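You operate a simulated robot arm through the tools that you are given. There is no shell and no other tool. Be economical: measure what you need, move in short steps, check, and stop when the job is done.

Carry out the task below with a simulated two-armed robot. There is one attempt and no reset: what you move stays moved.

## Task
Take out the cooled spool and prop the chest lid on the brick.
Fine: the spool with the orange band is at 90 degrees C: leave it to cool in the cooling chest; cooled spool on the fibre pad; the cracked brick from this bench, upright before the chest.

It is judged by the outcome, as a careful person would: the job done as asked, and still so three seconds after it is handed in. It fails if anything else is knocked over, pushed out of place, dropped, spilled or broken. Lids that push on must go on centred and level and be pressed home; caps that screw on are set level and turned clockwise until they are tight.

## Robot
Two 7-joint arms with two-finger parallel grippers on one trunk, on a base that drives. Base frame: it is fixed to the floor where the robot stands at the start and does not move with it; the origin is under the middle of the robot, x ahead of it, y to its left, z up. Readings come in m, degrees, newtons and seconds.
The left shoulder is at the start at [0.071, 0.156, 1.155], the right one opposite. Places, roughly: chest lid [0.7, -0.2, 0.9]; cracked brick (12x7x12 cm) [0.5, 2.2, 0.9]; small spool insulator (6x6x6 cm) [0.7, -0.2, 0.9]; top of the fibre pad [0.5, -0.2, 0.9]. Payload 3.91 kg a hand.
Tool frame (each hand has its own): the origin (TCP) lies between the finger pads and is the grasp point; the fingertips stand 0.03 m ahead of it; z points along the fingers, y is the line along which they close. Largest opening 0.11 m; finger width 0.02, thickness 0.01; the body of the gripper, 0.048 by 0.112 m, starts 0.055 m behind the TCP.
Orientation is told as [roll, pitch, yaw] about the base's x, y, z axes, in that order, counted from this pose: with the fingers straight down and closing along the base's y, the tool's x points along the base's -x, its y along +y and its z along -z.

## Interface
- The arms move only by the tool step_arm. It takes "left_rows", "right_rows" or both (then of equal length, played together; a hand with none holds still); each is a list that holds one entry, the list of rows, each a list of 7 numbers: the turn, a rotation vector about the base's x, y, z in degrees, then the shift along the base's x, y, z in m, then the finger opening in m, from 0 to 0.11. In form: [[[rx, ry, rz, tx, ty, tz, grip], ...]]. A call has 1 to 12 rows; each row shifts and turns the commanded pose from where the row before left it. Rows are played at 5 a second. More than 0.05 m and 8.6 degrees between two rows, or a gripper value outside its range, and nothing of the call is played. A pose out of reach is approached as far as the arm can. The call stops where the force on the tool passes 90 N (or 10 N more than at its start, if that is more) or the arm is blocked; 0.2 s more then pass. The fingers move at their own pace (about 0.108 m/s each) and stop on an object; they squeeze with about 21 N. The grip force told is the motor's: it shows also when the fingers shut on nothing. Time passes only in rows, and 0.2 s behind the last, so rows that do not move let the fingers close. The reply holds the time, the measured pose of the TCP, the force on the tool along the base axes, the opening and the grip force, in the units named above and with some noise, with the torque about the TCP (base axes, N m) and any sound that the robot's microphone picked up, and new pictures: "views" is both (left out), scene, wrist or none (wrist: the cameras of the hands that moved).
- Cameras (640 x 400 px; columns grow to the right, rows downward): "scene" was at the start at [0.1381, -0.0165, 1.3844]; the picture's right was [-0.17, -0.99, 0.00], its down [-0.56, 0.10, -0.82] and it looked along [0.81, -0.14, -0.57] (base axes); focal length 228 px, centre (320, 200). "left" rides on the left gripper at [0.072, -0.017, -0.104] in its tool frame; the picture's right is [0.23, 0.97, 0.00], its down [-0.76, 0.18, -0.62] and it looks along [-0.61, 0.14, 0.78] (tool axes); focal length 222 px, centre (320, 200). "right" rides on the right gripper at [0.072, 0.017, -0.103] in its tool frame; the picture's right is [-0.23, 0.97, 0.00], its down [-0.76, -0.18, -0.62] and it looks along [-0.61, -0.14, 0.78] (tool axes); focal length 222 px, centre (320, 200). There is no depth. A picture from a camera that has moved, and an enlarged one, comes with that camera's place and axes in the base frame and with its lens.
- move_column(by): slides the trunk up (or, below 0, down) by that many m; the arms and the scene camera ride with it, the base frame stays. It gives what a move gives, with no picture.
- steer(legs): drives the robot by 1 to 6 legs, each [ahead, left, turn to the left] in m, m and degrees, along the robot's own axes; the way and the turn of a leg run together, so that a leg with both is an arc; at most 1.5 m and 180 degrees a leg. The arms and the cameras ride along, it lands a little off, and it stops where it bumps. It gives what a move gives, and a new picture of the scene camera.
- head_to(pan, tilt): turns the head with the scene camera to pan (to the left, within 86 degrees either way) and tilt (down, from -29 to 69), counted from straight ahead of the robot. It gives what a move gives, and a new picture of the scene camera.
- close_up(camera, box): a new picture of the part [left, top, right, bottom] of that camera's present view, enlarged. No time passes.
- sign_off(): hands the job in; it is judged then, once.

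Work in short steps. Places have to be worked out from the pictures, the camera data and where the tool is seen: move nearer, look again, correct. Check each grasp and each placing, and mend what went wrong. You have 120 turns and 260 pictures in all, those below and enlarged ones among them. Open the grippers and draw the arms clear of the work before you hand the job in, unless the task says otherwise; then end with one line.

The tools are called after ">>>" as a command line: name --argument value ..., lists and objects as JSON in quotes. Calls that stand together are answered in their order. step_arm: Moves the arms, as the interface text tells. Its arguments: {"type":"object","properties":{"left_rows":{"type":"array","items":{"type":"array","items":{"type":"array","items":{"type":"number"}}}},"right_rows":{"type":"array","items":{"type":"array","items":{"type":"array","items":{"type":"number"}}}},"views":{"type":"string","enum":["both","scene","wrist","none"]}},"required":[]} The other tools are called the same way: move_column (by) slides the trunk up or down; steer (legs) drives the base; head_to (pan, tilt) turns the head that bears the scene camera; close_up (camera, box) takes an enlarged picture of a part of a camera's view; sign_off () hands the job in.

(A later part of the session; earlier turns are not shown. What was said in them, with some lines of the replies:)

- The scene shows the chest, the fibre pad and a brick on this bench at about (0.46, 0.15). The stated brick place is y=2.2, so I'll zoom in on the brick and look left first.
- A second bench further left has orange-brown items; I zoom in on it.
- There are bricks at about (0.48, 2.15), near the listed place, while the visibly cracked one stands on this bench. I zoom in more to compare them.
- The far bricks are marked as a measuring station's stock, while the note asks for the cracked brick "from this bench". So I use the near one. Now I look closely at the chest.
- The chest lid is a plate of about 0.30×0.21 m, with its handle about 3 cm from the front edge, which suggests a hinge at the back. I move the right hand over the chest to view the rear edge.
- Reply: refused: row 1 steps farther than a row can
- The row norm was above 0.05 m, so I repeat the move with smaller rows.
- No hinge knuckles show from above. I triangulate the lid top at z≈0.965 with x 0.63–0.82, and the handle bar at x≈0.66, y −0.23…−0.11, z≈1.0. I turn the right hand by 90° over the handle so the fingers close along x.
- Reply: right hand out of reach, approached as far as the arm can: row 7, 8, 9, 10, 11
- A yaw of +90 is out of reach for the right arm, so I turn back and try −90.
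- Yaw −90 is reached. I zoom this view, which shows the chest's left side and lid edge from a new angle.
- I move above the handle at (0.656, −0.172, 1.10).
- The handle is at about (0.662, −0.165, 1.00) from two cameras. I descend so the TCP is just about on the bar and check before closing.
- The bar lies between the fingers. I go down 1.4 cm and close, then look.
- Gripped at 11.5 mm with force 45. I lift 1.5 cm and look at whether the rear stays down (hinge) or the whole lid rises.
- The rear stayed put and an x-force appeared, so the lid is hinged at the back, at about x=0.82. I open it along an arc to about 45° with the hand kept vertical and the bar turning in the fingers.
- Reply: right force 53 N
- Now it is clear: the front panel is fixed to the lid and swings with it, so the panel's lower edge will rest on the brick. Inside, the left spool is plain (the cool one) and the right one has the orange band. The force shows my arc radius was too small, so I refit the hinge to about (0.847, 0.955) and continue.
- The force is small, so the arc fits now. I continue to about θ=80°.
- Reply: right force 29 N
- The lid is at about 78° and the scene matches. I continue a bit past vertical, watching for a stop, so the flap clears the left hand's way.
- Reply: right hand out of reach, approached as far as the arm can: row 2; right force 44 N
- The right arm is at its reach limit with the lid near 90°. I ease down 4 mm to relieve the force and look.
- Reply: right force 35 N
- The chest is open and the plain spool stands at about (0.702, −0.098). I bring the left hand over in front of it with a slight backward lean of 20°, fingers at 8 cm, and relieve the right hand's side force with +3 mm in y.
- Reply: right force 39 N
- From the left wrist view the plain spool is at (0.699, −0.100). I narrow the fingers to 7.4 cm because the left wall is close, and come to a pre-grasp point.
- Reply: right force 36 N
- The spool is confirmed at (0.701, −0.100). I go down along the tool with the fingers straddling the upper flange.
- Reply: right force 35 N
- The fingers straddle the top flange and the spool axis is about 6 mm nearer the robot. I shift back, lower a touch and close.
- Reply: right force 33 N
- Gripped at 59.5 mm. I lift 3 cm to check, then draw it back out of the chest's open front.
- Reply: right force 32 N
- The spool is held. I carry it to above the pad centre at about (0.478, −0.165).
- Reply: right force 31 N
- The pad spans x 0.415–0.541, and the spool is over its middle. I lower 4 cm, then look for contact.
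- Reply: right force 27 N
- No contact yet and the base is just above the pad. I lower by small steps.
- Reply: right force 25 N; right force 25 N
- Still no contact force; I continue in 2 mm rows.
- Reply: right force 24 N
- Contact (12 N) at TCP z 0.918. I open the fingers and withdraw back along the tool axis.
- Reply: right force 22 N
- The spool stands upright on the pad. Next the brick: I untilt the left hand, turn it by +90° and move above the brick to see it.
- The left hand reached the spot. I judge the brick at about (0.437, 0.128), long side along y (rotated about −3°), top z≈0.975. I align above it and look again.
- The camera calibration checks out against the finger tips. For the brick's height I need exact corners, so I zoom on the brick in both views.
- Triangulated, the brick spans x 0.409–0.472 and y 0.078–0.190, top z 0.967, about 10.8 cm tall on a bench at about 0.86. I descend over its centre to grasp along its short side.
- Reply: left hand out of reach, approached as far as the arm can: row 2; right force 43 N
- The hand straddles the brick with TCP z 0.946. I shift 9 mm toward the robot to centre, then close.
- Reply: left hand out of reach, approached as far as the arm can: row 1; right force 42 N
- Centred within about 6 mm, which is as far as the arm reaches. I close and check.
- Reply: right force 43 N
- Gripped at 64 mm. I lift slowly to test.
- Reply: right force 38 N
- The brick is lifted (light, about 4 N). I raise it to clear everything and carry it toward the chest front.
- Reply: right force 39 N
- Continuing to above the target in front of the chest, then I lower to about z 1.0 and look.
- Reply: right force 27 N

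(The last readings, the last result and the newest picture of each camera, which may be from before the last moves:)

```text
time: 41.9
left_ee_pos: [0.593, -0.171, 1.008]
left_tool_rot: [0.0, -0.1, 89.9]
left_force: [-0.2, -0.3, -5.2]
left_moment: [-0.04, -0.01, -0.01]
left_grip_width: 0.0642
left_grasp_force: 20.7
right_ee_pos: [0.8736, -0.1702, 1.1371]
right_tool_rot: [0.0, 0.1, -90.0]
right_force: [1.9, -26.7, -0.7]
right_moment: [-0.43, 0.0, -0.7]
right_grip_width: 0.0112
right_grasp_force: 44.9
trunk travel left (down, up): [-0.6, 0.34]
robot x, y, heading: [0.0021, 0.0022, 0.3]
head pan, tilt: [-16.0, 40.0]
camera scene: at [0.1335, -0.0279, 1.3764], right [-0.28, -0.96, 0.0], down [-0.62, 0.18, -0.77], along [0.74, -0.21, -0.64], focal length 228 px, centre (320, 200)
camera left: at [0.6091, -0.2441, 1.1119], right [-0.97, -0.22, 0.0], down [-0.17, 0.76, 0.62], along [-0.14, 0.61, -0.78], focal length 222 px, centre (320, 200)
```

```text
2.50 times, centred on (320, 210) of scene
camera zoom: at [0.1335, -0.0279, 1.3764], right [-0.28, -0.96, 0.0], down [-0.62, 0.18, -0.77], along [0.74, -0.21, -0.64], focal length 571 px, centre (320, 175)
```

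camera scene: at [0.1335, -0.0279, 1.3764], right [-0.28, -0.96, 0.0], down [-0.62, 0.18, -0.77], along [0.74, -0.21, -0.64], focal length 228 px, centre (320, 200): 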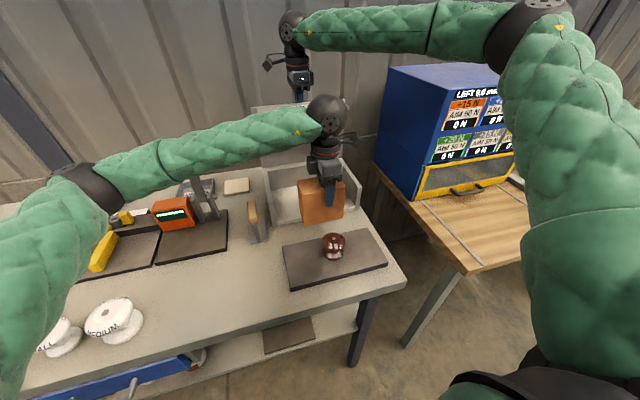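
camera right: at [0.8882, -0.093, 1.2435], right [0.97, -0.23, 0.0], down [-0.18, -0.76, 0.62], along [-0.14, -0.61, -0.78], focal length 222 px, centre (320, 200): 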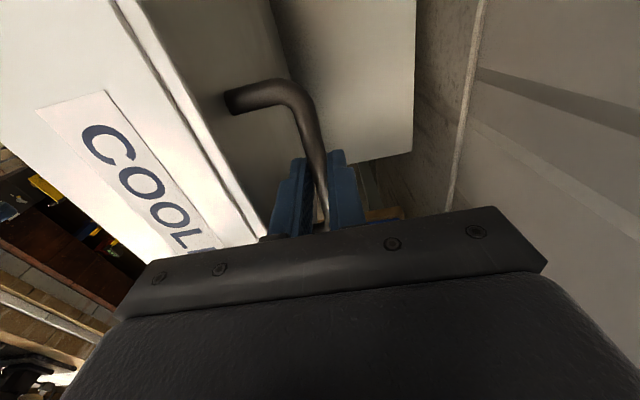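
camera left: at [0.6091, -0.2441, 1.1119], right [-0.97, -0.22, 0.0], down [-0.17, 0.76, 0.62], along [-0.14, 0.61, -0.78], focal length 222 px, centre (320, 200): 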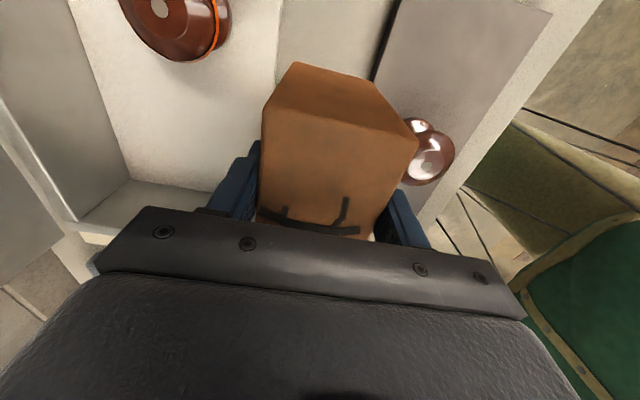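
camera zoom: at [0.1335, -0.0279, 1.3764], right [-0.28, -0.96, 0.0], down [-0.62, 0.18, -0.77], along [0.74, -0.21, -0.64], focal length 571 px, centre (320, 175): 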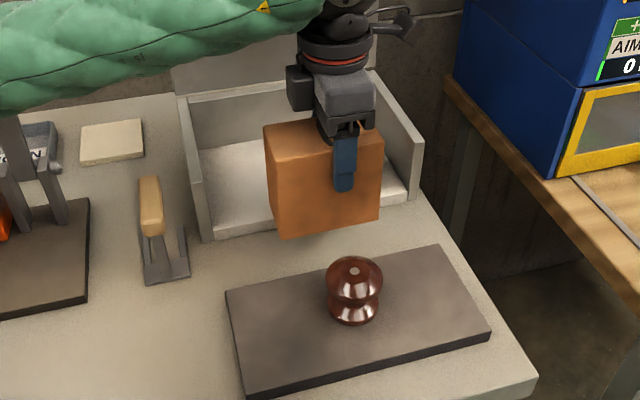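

The chest floor's front edge is at x≈0.642 and the pad's rear edge at ≈0.549. I move the brick to centre x≈0.605 and lower it close to the bench.

>>> step_arm --left_rows '[[[0, 0, 0, 0.012, 0, 0, 0.04], [0, 0, 0, 0, 0, -0.025, 0.04], [0, 0, 0, 0, 0, -0.025, 0.04], [0, 0, 0, 0, 0, -0.005, 0.04]]]' --views "wrist"

>>> close_up --camera "scene" --box '[240, 130, 400, 290]'

```text
time: 42.9
left_ee_pos: [0.605, -0.1687, 0.9536]
left_tool_rot: [0.1, -0.1, 89.7]
left_force: [-0.6, 0.9, -3.7]
left_moment: [-0.02, 0.0, -0.02]
left_grip_width: 0.0638
left_grasp_force: 20.6
right_ee_pos: [0.8731, -0.1706, 1.1362]
right_tool_rot: [0.0, 0.1, -90.0]
right_force: [-2.0, -23.5, -4.2]
right_moment: [-0.19, 0.05, -0.68]
right_grip_width: 0.0115
right_grasp_force: 45.0
trunk travel left (down, up): [-0.6, 0.34]
robot x, y, heading: [0.0014, -0.0004, 0.0]
head pan, tilt: [-16.0, 40.0]
camera left: at [0.622, -0.2419, 1.0574], right [-0.97, -0.22, 0.0], down [-0.17, 0.76, 0.63], along [-0.14, 0.61, -0.78], focal length 222 px, centre (320, 200)
```

left: 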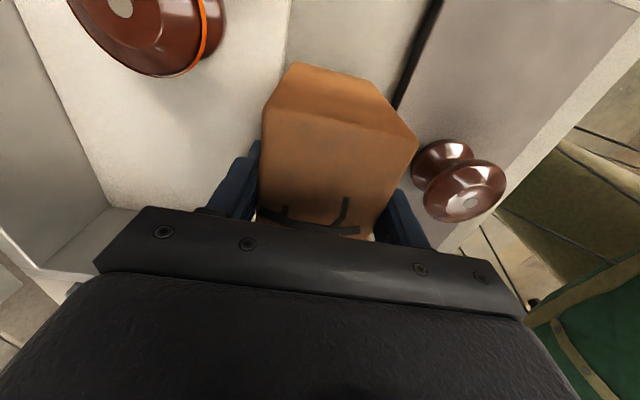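

```text
2.50 times, centred on (320, 210) of scene
camera zoom: at [0.1336, -0.0278, 1.3764], right [-0.28, -0.96, 0.0], down [-0.62, 0.18, -0.77], along [0.74, -0.21, -0.64], focal length 571 px, centre (320, 175)
```

zoom: 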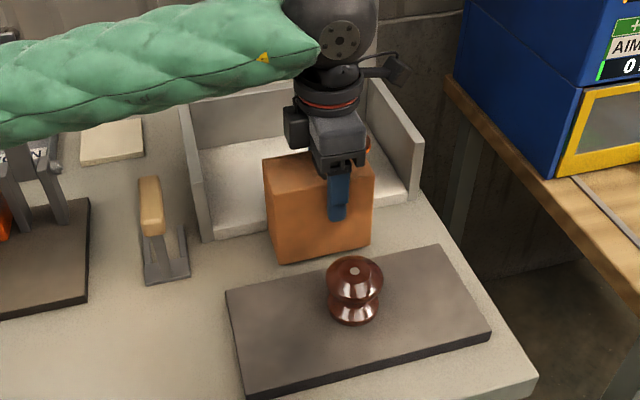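

The brick is just above the bench between chest and pad. I lower in small steps to contact.

>>> step_arm --left_rows '[[[0, 0, 0, 0, 0, -0.003, 0.04], [0, 0, 0, 0, 0, -0.003, 0.04]]]' --views "none"

>>> step_arm --left_rows '[[[0, 0, 0, 0, 0, -0.002, 0.04], [0, 0, 0, 0, 0, -0.002, 0.04]]]' --views "none"

```text
time: 43.5
left_ee_pos: [0.6058, -0.1699, 0.9492]
left_tool_rot: [0.2, -0.2, 89.8]
left_force: [-0.1, 0.5, -4.7]
left_moment: [-0.02, 0.03, -0.03]
left_grip_width: 0.0639
left_grasp_force: 20.7
right_ee_pos: [0.8735, -0.1703, 1.1365]
right_tool_rot: [0.0, 0.3, -90.0]
right_force: [-1.5, -23.7, -5.8]
right_moment: [-0.23, 0.01, -0.69]
right_grip_width: 0.0115
right_grasp_force: 44.7
trunk travel left (down, up): [-0.6, 0.34]
robot x, y, heading: [0.0005, 0.0011, -0.1]
head pan, tilt: [-16.0, 40.0]
```

```text
time: 44.1
left_ee_pos: [0.6063, -0.1693, 0.9465]
left_tool_rot: [0.3, -0.1, 89.8]
left_force: [-0.8, 1.1, -4.6]
left_moment: [0.0, 0.04, 0.0]
left_grip_width: 0.064
left_grasp_force: 20.6
right_ee_pos: [0.8725, -0.17, 1.1367]
right_tool_rot: [0.0, 0.2, -89.9]
right_force: [-2.5, -22.4, -7.7]
right_moment: [-0.25, 0.02, -0.69]
right_grip_width: 0.0118
right_grasp_force: 44.9
trunk travel left (down, up): [-0.6, 0.34]
robot x, y, heading: [0.002, -0.002, 0.0]
head pan, tilt: [-16.0, 40.0]
```

>>> step_arm --left_rows '[[[0, 0, 0, 0, 0, -0.002, 0.04], [0, 0, 0, 0, 0, -0.002, 0.04]]]' --views "none"

>>> close_up --camera "scene" --box '[270, 150, 380, 260]'

```text
time: 44.7
left_ee_pos: [0.6057, -0.1694, 0.9435]
left_tool_rot: [0.0, 0.0, 89.8]
left_force: [-0.2, -7.6, 12.3]
left_moment: [0.44, 0.1, 0.0]
left_grip_width: 0.0638
left_grasp_force: 21.2
right_ee_pos: [0.8732, -0.1703, 1.1369]
right_tool_rot: [-0.1, 0.2, -90.1]
right_force: [-2.1, -18.5, -12.6]
right_moment: [-0.13, 0.03, -0.7]
right_grip_width: 0.0117
right_grasp_force: 45.0
trunk travel left (down, up): [-0.6, 0.34]
robot x, y, heading: [0.0008, -0.0005, 0.1]
head pan, tilt: [-16.0, 40.0]
```

```text
3.64 times, centred on (325, 205) of scene
camera zoom: at [0.1333, -0.0278, 1.3767], right [-0.28, -0.96, 0.0], down [-0.62, 0.18, -0.77], along [0.74, -0.21, -0.64], focal length 831 px, centre (302, 182)
```

zoom: 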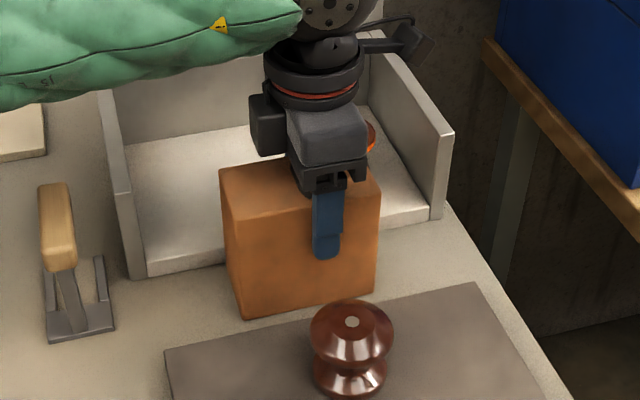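

Contact with the bench at z≈0.944. I open the fingers moderately and rise straight up, then step aside.

>>> step_arm --left_rows '[[[0, 0, 0, 0, 0, 0, 0.07], [0, 0, 0, 0, 0, 0, 0.085], [0, 0, 0, 0, 0, 0, 0.085], [0, 0, 0, 0, 0, 0.02, 0.085], [0, 0, 0, 0, 0, 0.04, 0.085], [0, 0, 0, 0, 0, 0.04, 0.085], [0, 0, 0, -0.02, 0.03, 0.03, 0.085], [0, 0, 0, -0.02, 0.04, 0.02, 0.085], [0, 0, 0, -0.02, 0.04, 0.0, 0.085], [0, 0, 0, -0.01, 0.04, 0, 0.085], [0, 0, 0, 0, 0.04, 0, 0.085], [0, 0, 0, 0, 0.04, 0, 0.085]]]' --views "both"

>>> close_up --camera "scene" --box '[240, 90, 400, 290]'

```text
time: 47.3
left_ee_pos: [0.5341, 0.0605, 1.0938]
left_tool_rot: [0.0, -0.1, 89.8]
left_force: [-0.3, 0.1, 0.4]
left_moment: [0.02, 0.0, -0.01]
left_grip_width: 0.0848
left_grasp_force: 0.0
right_ee_pos: [0.8724, -0.1701, 1.1357]
right_tool_rot: [-0.1, 0.1, -90.2]
right_force: [-5.1, -17.5, -11.3]
right_moment: [-1.41, 0.13, -0.8]
right_grip_width: 0.0116
right_grasp_force: 44.9
trunk travel left (down, up): [-0.6, 0.34]
robot x, y, heading: [0.0038, 0.003, -0.0]
head pan, tilt: [-16.0, 40.0]
camera scene: at [0.1338, -0.0265, 1.3764], right [-0.28, -0.96, 0.0], down [-0.62, 0.18, -0.77], along [0.74, -0.21, -0.64], focal length 228 px, centre (320, 200)
camera left: at [0.5502, -0.0109, 1.1974], right [-0.97, -0.22, 0.0], down [-0.17, 0.76, 0.62], along [-0.14, 0.61, -0.78], focal length 222 px, centre (320, 200)
```

scene: 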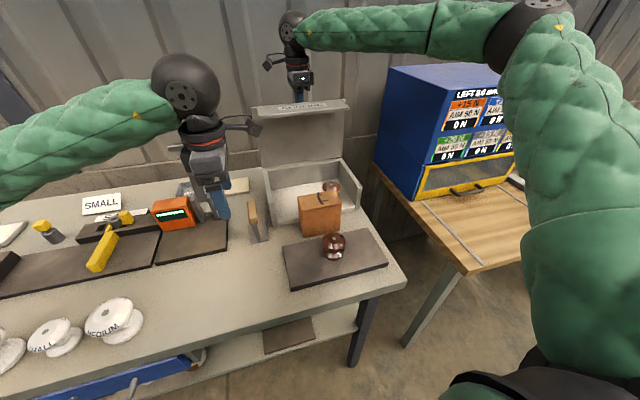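
left: 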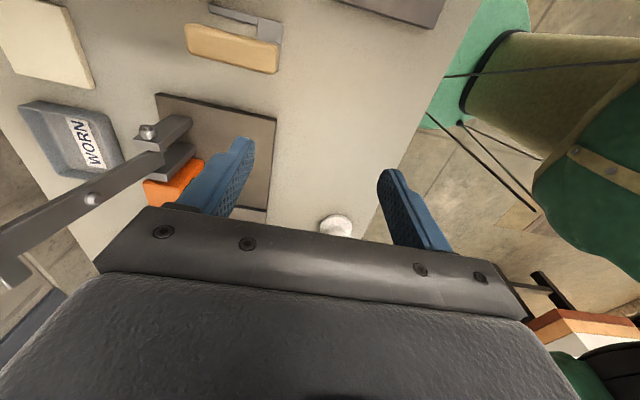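

```text
2.00 times, centred on (320, 190) of scene
camera zoom: at [0.1338, -0.0265, 1.3764], right [-0.28, -0.96, 0.0], down [-0.62, 0.18, -0.77], along [0.74, -0.21, -0.64], focal length 457 px, centre (320, 220)
```

zoom: 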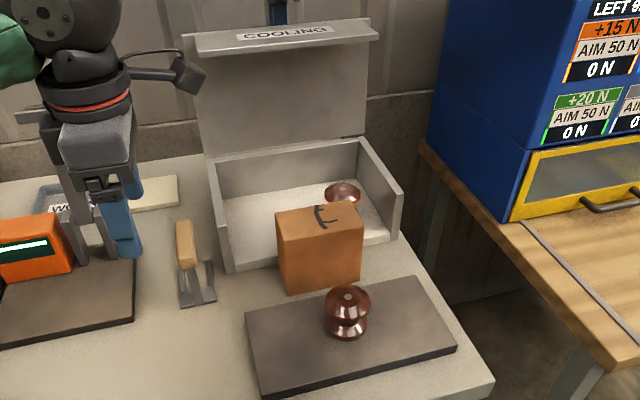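

The brick stands upright before the open chest. I refit the hinge as (0.834, 0.9625) with bar radius 0.179; the flap edge should meet the brick top near x≈0.616 with the bar at z≈1.075. I lower the lid along this arc, first half now.

>>> step_arm --right_rows '[[[0, 0, 0, -0.0181, 0, 0.0046, 0.0], [0, 0, 0, -0.0187, 0, 0.0012, 0.0], [0, 0, 0, -0.0188, 0, -0.0008, 0.0], [0, 0, 0, -0.0185, 0, -0.0028, 0.0], [0, 0, 0, -0.0181, 0, -0.0047, 0.0]]]' --views "scene"

```text
time: 48.5
left_ee_pos: [0.5322, 0.0603, 1.0968]
left_tool_rot: [-0.1, -0.1, 89.8]
left_force: [-0.9, -1.3, 0.5]
left_moment: [0.02, 0.02, -0.01]
left_grip_width: 0.0852
left_grasp_force: 0.1
right_ee_pos: [0.7796, -0.168, 1.1348]
right_tool_rot: [0.1, 0.1, -89.9]
right_force: [-11.6, -19.5, 25.0]
right_moment: [-0.05, 0.2, -0.65]
right_grip_width: 0.0115
right_grasp_force: 44.8
trunk travel left (down, up): [-0.6, 0.34]
robot x, y, heading: [0.003, 0.0022, -0.0]
head pan, tilt: [-16.0, 40.0]
camera scene: at [0.1299, -0.0267, 1.3772], right [-0.28, -0.96, 0.0], down [-0.62, 0.18, -0.77], along [0.74, -0.21, -0.64], focal length 228 px, centre (320, 200)
```

scene: 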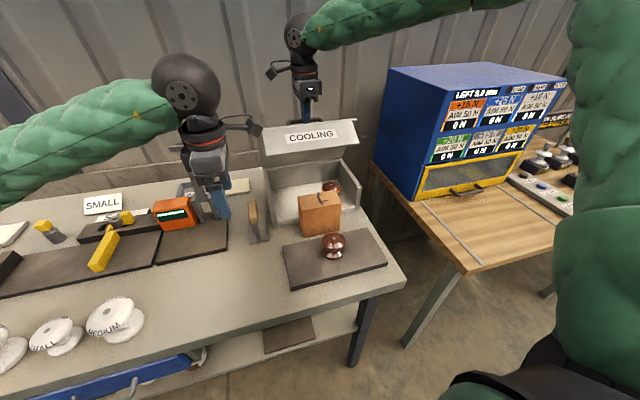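

Forces are moderate. I continue down with a small outward correction to φ≈54°.

>>> step_arm --right_rows '[[[0, 0, 0, -0.0185, -0.002, -0.0045, 0.0], [0, 0, 0, -0.0167, 0, -0.0084, 0.0], [0, 0, 0, -0.0158, 0, -0.0101, 0.0]]]' --views "scene"

>>> close_up --camera "scene" --box '[240, 90, 400, 290]'

```text
time: 49.3
left_ee_pos: [0.5335, 0.0622, 1.0942]
left_tool_rot: [0.0, -0.1, 89.9]
left_force: [0.4, -0.2, -0.2]
left_moment: [-0.03, 0.01, 0.01]
left_grip_width: 0.0851
left_grasp_force: 0.1
right_ee_pos: [0.7317, -0.1689, 1.1107]
right_tool_rot: [-0.1, 0.0, -90.0]
right_force: [-3.2, -1.8, -0.3]
right_moment: [0.34, -0.08, -0.43]
right_grip_width: 0.0116
right_grasp_force: 44.7
trunk travel left (down, up): [-0.6, 0.34]
robot x, y, heading: [0.0021, 0.0002, 0.1]
head pan, tilt: [-16.0, 40.0]
camera scene: at [0.133, -0.0251, 1.3763], right [-0.28, -0.96, 0.0], down [-0.62, 0.18, -0.77], along [0.74, -0.21, -0.64], focal length 228 px, centre (320, 200)
```

scene: 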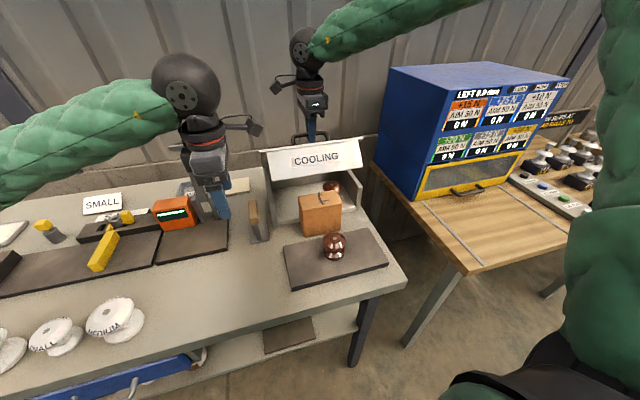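

```text
2.00 times, centred on (320, 190) of scene
camera zoom: at [0.133, -0.0251, 1.3763], right [-0.28, -0.96, 0.0], down [-0.62, 0.18, -0.77], along [0.74, -0.21, -0.64], focal length 457 px, centre (320, 220)
```

zoom: 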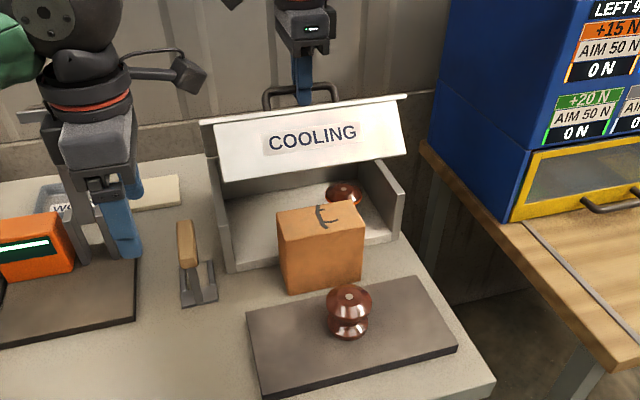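

No load on the arc now. I continue to φ≈44°, just before the expected contact.

>>> step_arm --right_rows '[[[0, 0, 0, -0.0074, 0, -0.0058, 0.0], [0, 0, 0, -0.0073, 0, -0.0059, 0.0], [0, 0, 0, -0.0091, 0, -0.0088, 0.0]]]' --views "none"

>>> close_up --camera "scene" --box '[250, 120, 390, 260]'

```text
time: 50.1
left_ee_pos: [0.5336, 0.0623, 1.0948]
left_tool_rot: [-0.1, -0.1, 89.8]
left_force: [0.2, 0.6, 0.1]
left_moment: [0.01, -0.01, 0.0]
left_grip_width: 0.0852
left_grasp_force: 0.1
right_ee_pos: [0.7061, -0.1687, 1.0908]
right_tool_rot: [0.0, 0.0, -89.9]
right_force: [-0.1, 1.6, -2.3]
right_moment: [0.49, -0.06, -0.33]
right_grip_width: 0.0115
right_grasp_force: 45.0
trunk travel left (down, up): [-0.6, 0.34]
robot x, y, heading: [-0.0014, 0.0001, 0.1]
head pan, tilt: [-16.0, 40.0]
```

```text
2.86 times, centred on (320, 190) of scene
camera zoom: at [0.1332, -0.025, 1.3765], right [-0.28, -0.96, 0.0], down [-0.62, 0.18, -0.77], along [0.74, -0.21, -0.64], focal length 653 px, centre (320, 229)
```

zoom: 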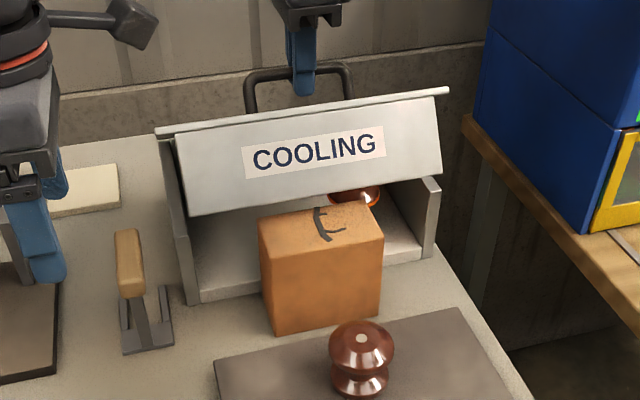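

The flap edge is coming down over the brick. I lower in 2° rows until the load changes.

>>> step_arm --right_rows '[[[0, 0, 0, -0.0042, 0, -0.0046, 0.0], [0, 0, 0, -0.0042, 0, -0.0047, 0.0]]]' --views "none"

>>> close_up --camera "scene" --box '[250, 120, 390, 260]'

```text
time: 50.7
left_ee_pos: [0.5333, 0.0626, 1.0939]
left_tool_rot: [0.1, 0.0, 89.8]
left_force: [0.6, -0.2, 0.7]
left_moment: [-0.01, -0.02, -0.05]
left_grip_width: 0.0852
left_grasp_force: 0.1
right_ee_pos: [0.6977, -0.1685, 1.0808]
right_tool_rot: [-0.1, 0.0, -89.9]
right_force: [0.5, 6.1, -1.8]
right_moment: [-0.11, -0.11, -0.31]
right_grip_width: 0.0119
right_grasp_force: 45.0
trunk travel left (down, up): [-0.6, 0.34]
robot x, y, heading: [0.001, 0.0012, 0.0]
head pan, tilt: [-16.0, 40.0]
```

```text
2.86 times, centred on (320, 190) of scene
camera zoom: at [0.1331, -0.0244, 1.3765], right [-0.28, -0.96, 0.0], down [-0.62, 0.18, -0.77], along [0.74, -0.21, -0.64], focal length 653 px, centre (320, 229)
```

zoom: 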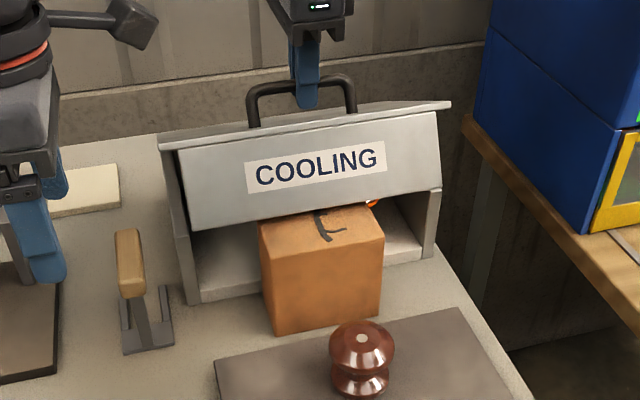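

The flap now overlaps the brick's rear top edge as seen from the front. I keep lowering in small rows.

>>> step_arm --right_rows '[[[0, 0, 0, -0.002, 0, -0.0025, 0.0], [0, 0, 0, -0.002, 0, -0.0025, 0.0]]]' --views "none"

>>> close_up --camera "scene" --box '[270, 150, 370, 250]'

```text
time: 51.3
left_ee_pos: [0.5334, 0.0636, 1.095]
left_tool_rot: [0.1, 0.0, 89.7]
left_force: [0.1, -0.7, -0.6]
left_moment: [0.01, -0.02, -0.01]
left_grip_width: 0.0851
left_grasp_force: 0.0
right_ee_pos: [0.6935, -0.1674, 1.0769]
right_tool_rot: [-0.1, 0.0, -90.0]
right_force: [-4.7, 7.8, 1.4]
right_moment: [0.59, -0.1, -0.3]
right_grip_width: 0.0117
right_grasp_force: 45.0
trunk travel left (down, up): [-0.6, 0.34]
robot x, y, heading: [-0.0046, 0.0021, 0.1]
head pan, tilt: [-16.0, 40.0]
```

```text
4.00 times, centred on (320, 200) of scene
camera zoom: at [0.1325, -0.0241, 1.3766], right [-0.28, -0.96, 0.0], down [-0.62, 0.18, -0.77], along [0.74, -0.21, -0.64], focal length 914 px, centre (320, 200)
```

zoom: 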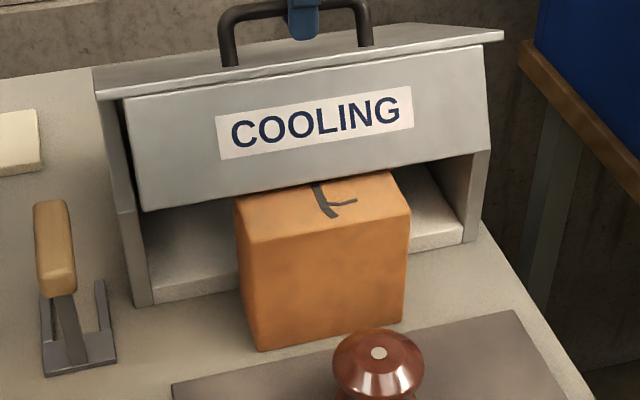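

It looks close to touching on the brick's top. I keep on in small rows.

>>> step_arm --right_rows '[[[0, 0, 0, -0.002, 0, -0.0025, 0.0], [0, 0, 0, 0, 0, 0, 0.0]]]' --views "none"

>>> step_arm --right_rows '[[[0, 0, 0, -0.002, 0, -0.0025, 0.0], [0, 0, 0, 0, 0, 0, 0.0]]]' --views "none"

>>> close_up --camera "scene" --box '[270, 150, 370, 250]'

```text
time: 51.9
left_ee_pos: [0.5328, 0.0634, 1.0946]
left_tool_rot: [0.0, -0.1, 89.8]
left_force: [-0.8, -0.3, -0.5]
left_moment: [0.01, 0.01, -0.02]
left_grip_width: 0.085
left_grasp_force: 0.1
right_ee_pos: [0.6923, -0.1678, 1.0747]
right_tool_rot: [0.1, 0.0, -90.0]
right_force: [2.0, 5.3, 16.5]
right_moment: [-0.04, 0.01, -0.3]
right_grip_width: 0.0116
right_grasp_force: 45.0
trunk travel left (down, up): [-0.6, 0.34]
robot x, y, heading: [-0.0015, -0.0016, 0.4]
head pan, tilt: [-16.0, 40.0]
```

```text
time: 52.5
left_ee_pos: [0.5344, 0.0646, 1.0942]
left_tool_rot: [0.0, 0.1, 89.7]
left_force: [-0.2, 0.4, 0.2]
left_moment: [0.0, -0.01, 0.01]
left_grip_width: 0.0849
left_grasp_force: 0.1
right_ee_pos: [0.6915, -0.1689, 1.0737]
right_tool_rot: [0.3, 0.0, -90.1]
right_force: [25.5, 5.0, 41.5]
right_moment: [0.0, -0.32, -0.45]
right_grip_width: 0.0118
right_grasp_force: 45.0
trunk travel left (down, up): [-0.6, 0.34]
robot x, y, heading: [-0.0024, 0.0005, -0.0]
head pan, tilt: [-16.0, 40.0]
```

```text
4.00 times, centred on (320, 200) of scene
camera zoom: at [0.1331, -0.0236, 1.3769], right [-0.28, -0.96, 0.0], down [-0.62, 0.18, -0.77], along [0.74, -0.21, -0.64], focal length 914 px, centre (320, 200)
```

zoom: 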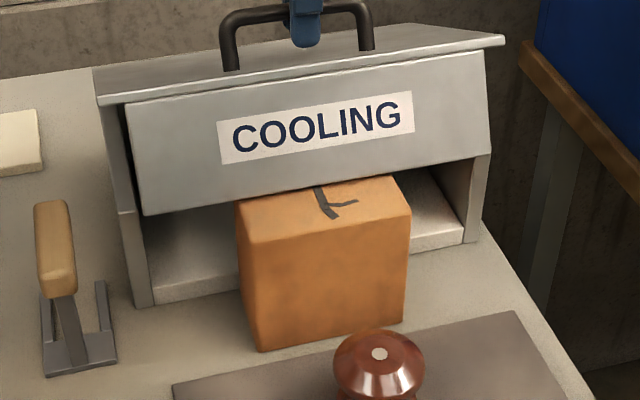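

The load rose to 16 then about 48 N, so the flap is resting on the brick at bar z≈1.075 as predicted. I ease back the last step, open the fingers only a little (the lid slopes beneath) and rise.

>>> step_arm --right_rows '[[[0, 0, 0, 0.002, 0, 0.0025, 0.0], [0, 0, 0, 0, 0, 0, 0.0], [0, 0, 0, 0, 0, 0, 0.024], [0, 0, 0, 0, 0, 0, 0.024]]]' --views "wrist"

>>> close_up --camera "scene" --box '[270, 130, 370, 250]'

```text
time: 53.5
left_ee_pos: [0.5342, 0.062, 1.0952]
left_tool_rot: [-0.1, 0.0, 89.8]
left_force: [-0.1, 0.3, -0.2]
left_moment: [0.0, 0.01, -0.01]
left_grip_width: 0.0849
left_grasp_force: 0.1
right_ee_pos: [0.6924, -0.1691, 1.0724]
right_tool_rot: [-0.2, -0.1, -89.9]
right_force: [0.8, 0.4, -0.1]
right_moment: [0.01, 0.0, 0.01]
right_grip_width: 0.0237
right_grasp_force: 0.1
trunk travel left (down, up): [-0.6, 0.34]
robot x, y, heading: [-0.0008, -0.002, 0.1]
head pan, tilt: [-16.0, 40.0]
camera right: at [0.7099, -0.0964, 1.1752], right [0.97, -0.23, 0.0], down [-0.18, -0.76, 0.62], along [-0.14, -0.61, -0.78], focal length 222 px, centre (320, 200)
```

right: 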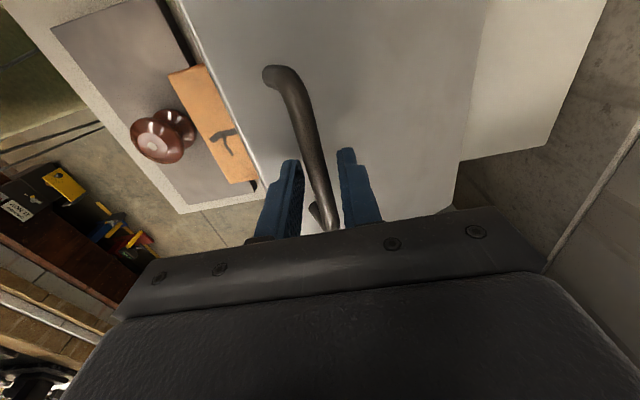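

```text
3.33 times, centred on (320, 190) of scene
camera zoom: at [0.1328, -0.0249, 1.3764], right [-0.28, -0.96, 0.0], down [-0.62, 0.18, -0.77], along [0.74, -0.21, -0.64], focal length 761 px, centre (320, 233)
```

zoom: 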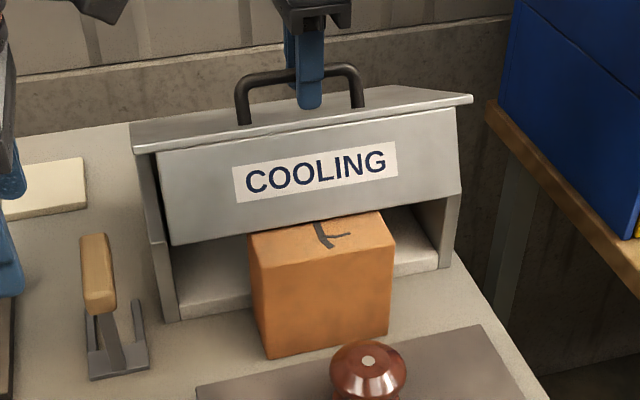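

No load on the hand and the lid stays on the brick. I rise straight up off the bar.

>>> step_arm --right_rows '[[[0, 0, 0, 0, 0, 0.01, 0.026], [0, 0, 0, 0, 0, 0.015, 0.03], [0, 0, 0, 0, 0, 0.02, 0.03], [0, 0, 0, 0, 0, 0.03, 0.03], [0, 0, 0, 0, -0.02, 0.04, 0.03], [0, 0, 0, -0.02, -0.03, 0.03, 0.03], [0, 0, 0, -0.02, -0.04, 0.0, 0.03], [0, 0, 0, -0.02, -0.04, 0.0, 0.03]]]' --left_rows '[[[0, 0, 0, 0, 0.0, 0, 0.085], [0, 0, 0, 0, 0.0, 0, 0.085], [0, 0, 0, 0, 0.0, 0.02, 0.085], [0, 0, 0, 0, 0.02, 0.03, 0.085], [0, 0, 0, 0, 0.02, 0.04, 0.085], [0, 0, 0, 0, 0.02, 0.03, 0.085], [0, 0, 0, 0, 0.02, 0.02, 0.085], [0, 0, 0, 0, 0, 0.0, 0.085]]]' --views "both"

>>> close_up --camera "scene" --box '[240, 130, 400, 290]'

```text
time: 55.3
left_ee_pos: [0.5339, 0.1396, 1.2332]
left_tool_rot: [0.0, -0.2, 89.9]
left_force: [0.1, 0.6, -0.1]
left_moment: [-0.02, 0.01, -0.01]
left_grip_width: 0.0851
left_grasp_force: 0.1
right_ee_pos: [0.63, -0.2989, 1.2183]
right_tool_rot: [0.0, 0.1, -90.0]
right_force: [-0.7, 0.5, -0.6]
right_moment: [0.03, -0.01, -0.02]
right_grip_width: 0.0299
right_grasp_force: 0.1
trunk travel left (down, up): [-0.6, 0.34]
robot x, y, heading: [-0.0043, 0.0024, -0.0]
head pan, tilt: [-16.0, 40.0]
camera scene: at [0.1318, -0.0269, 1.3767], right [-0.27, -0.96, 0.0], down [-0.62, 0.18, -0.77], along [0.74, -0.21, -0.64], focal length 228 px, centre (320, 200)
camera right: at [0.6466, -0.2251, 1.322], right [0.97, -0.23, 0.0], down [-0.18, -0.76, 0.62], along [-0.14, -0.61, -0.78], focal length 222 px, centre (320, 200)
camera left: at [0.5489, 0.068, 1.3363], right [-0.97, -0.22, 0.0], down [-0.18, 0.76, 0.62], along [-0.14, 0.61, -0.78], focal length 222 px, centre (320, 200)
```

scene: 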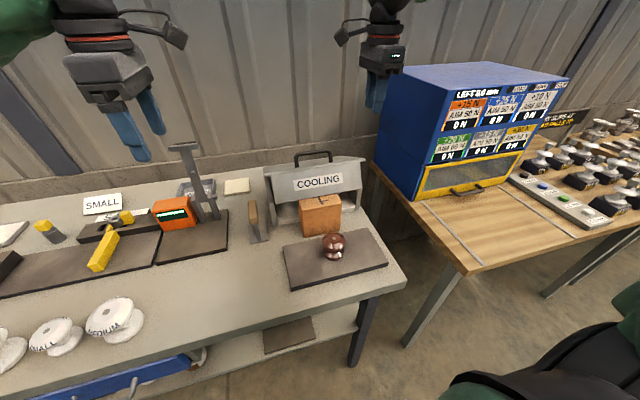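
right: 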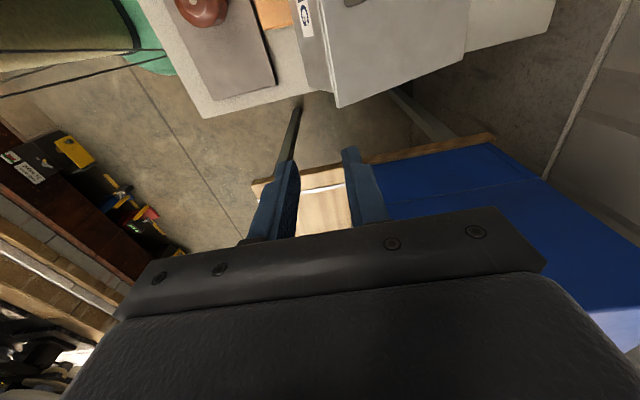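
left: 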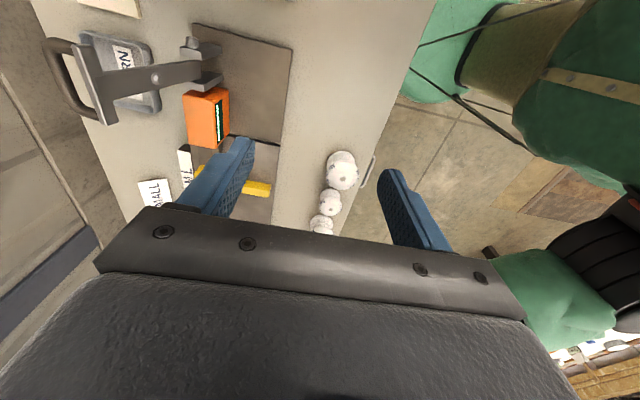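

```text
2.50 times, centred on (320, 210) of scene
camera zoom: at [0.1318, -0.0269, 1.3767], right [-0.27, -0.96, 0.0], down [-0.62, 0.18, -0.77], along [0.74, -0.21, -0.64], focal length 571 px, centre (320, 175)
```

zoom: 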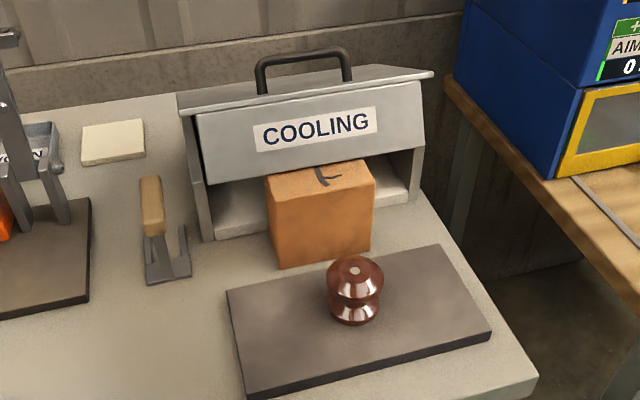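

The lid rests on the brick, the cooled spool stands on the pad, and the banded one is still inside. I open both grippers fully, check that it stays, and hand in.

>>> step_arm --right_rows '[[[0, 0, 0, -0.01, -0.03, 0.02, 0.11], [0, 0, 0, 0, 0, 0, 0.11], [0, 0, 0, 0, 0, 0, 0.11], [0, 0, 0, 0, 0, 0, 0.11]]]' --left_rows '[[[0, 0, 0, 0, 0, 0.02, 0.11], [0, 0, 0, 0, 0, 0, 0.11], [0, 0, 0, 0, 0, 0, 0.11], [0, 0, 0, 0, 0, 0, 0.11]]]' --views "scene"

>>> close_up --camera "scene" --box '[240, 130, 400, 290]'

```text
time: 56.3
left_ee_pos: [0.5335, 0.1433, 1.2529]
left_tool_rot: [0.1, 0.0, 89.9]
left_force: [0.5, 0.8, -0.2]
left_moment: [-0.02, -0.03, 0.0]
left_grip_width: 0.11
left_grasp_force: 0.1
right_ee_pos: [0.6206, -0.3272, 1.2417]
right_tool_rot: [0.0, -0.1, -90.0]
right_force: [-0.3, -0.2, -0.9]
right_moment: [-0.01, 0.0, 0.02]
right_grip_width: 0.1099
right_grasp_force: 0.0
trunk travel left (down, up): [-0.6, 0.34]
robot x, y, heading: [-0.0019, 0.0027, -0.0]
head pan, tilt: [-16.0, 40.0]
camera scene: at [0.1324, -0.0256, 1.3766], right [-0.28, -0.96, 0.0], down [-0.62, 0.18, -0.77], along [0.74, -0.21, -0.64], focal length 228 px, centre (320, 200)
```

scene: 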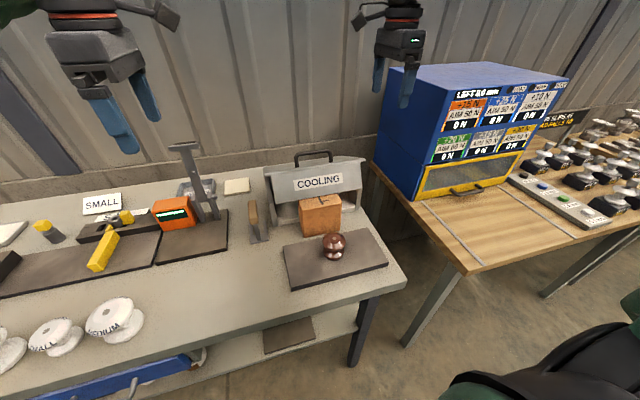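

```text
2.50 times, centred on (320, 210) of scene
camera zoom: at [0.1324, -0.0256, 1.3766], right [-0.28, -0.96, 0.0], down [-0.62, 0.18, -0.77], along [0.74, -0.21, -0.64], focal length 571 px, centre (320, 175)
```

zoom: 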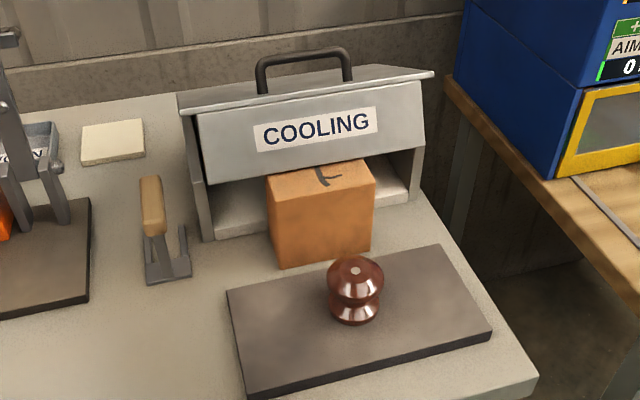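

Everything is stable and the arms are clear, so I hand in.

>>> sign_off

```text
The job is handed in.
```

The cooled spool is upright on the fibre pad, the hot orange-banded one is still in the chest, and the lid is propped on this bench's cracked brick, upright before the chest (not one at the listed [0.5, 2.2, 0.9]).
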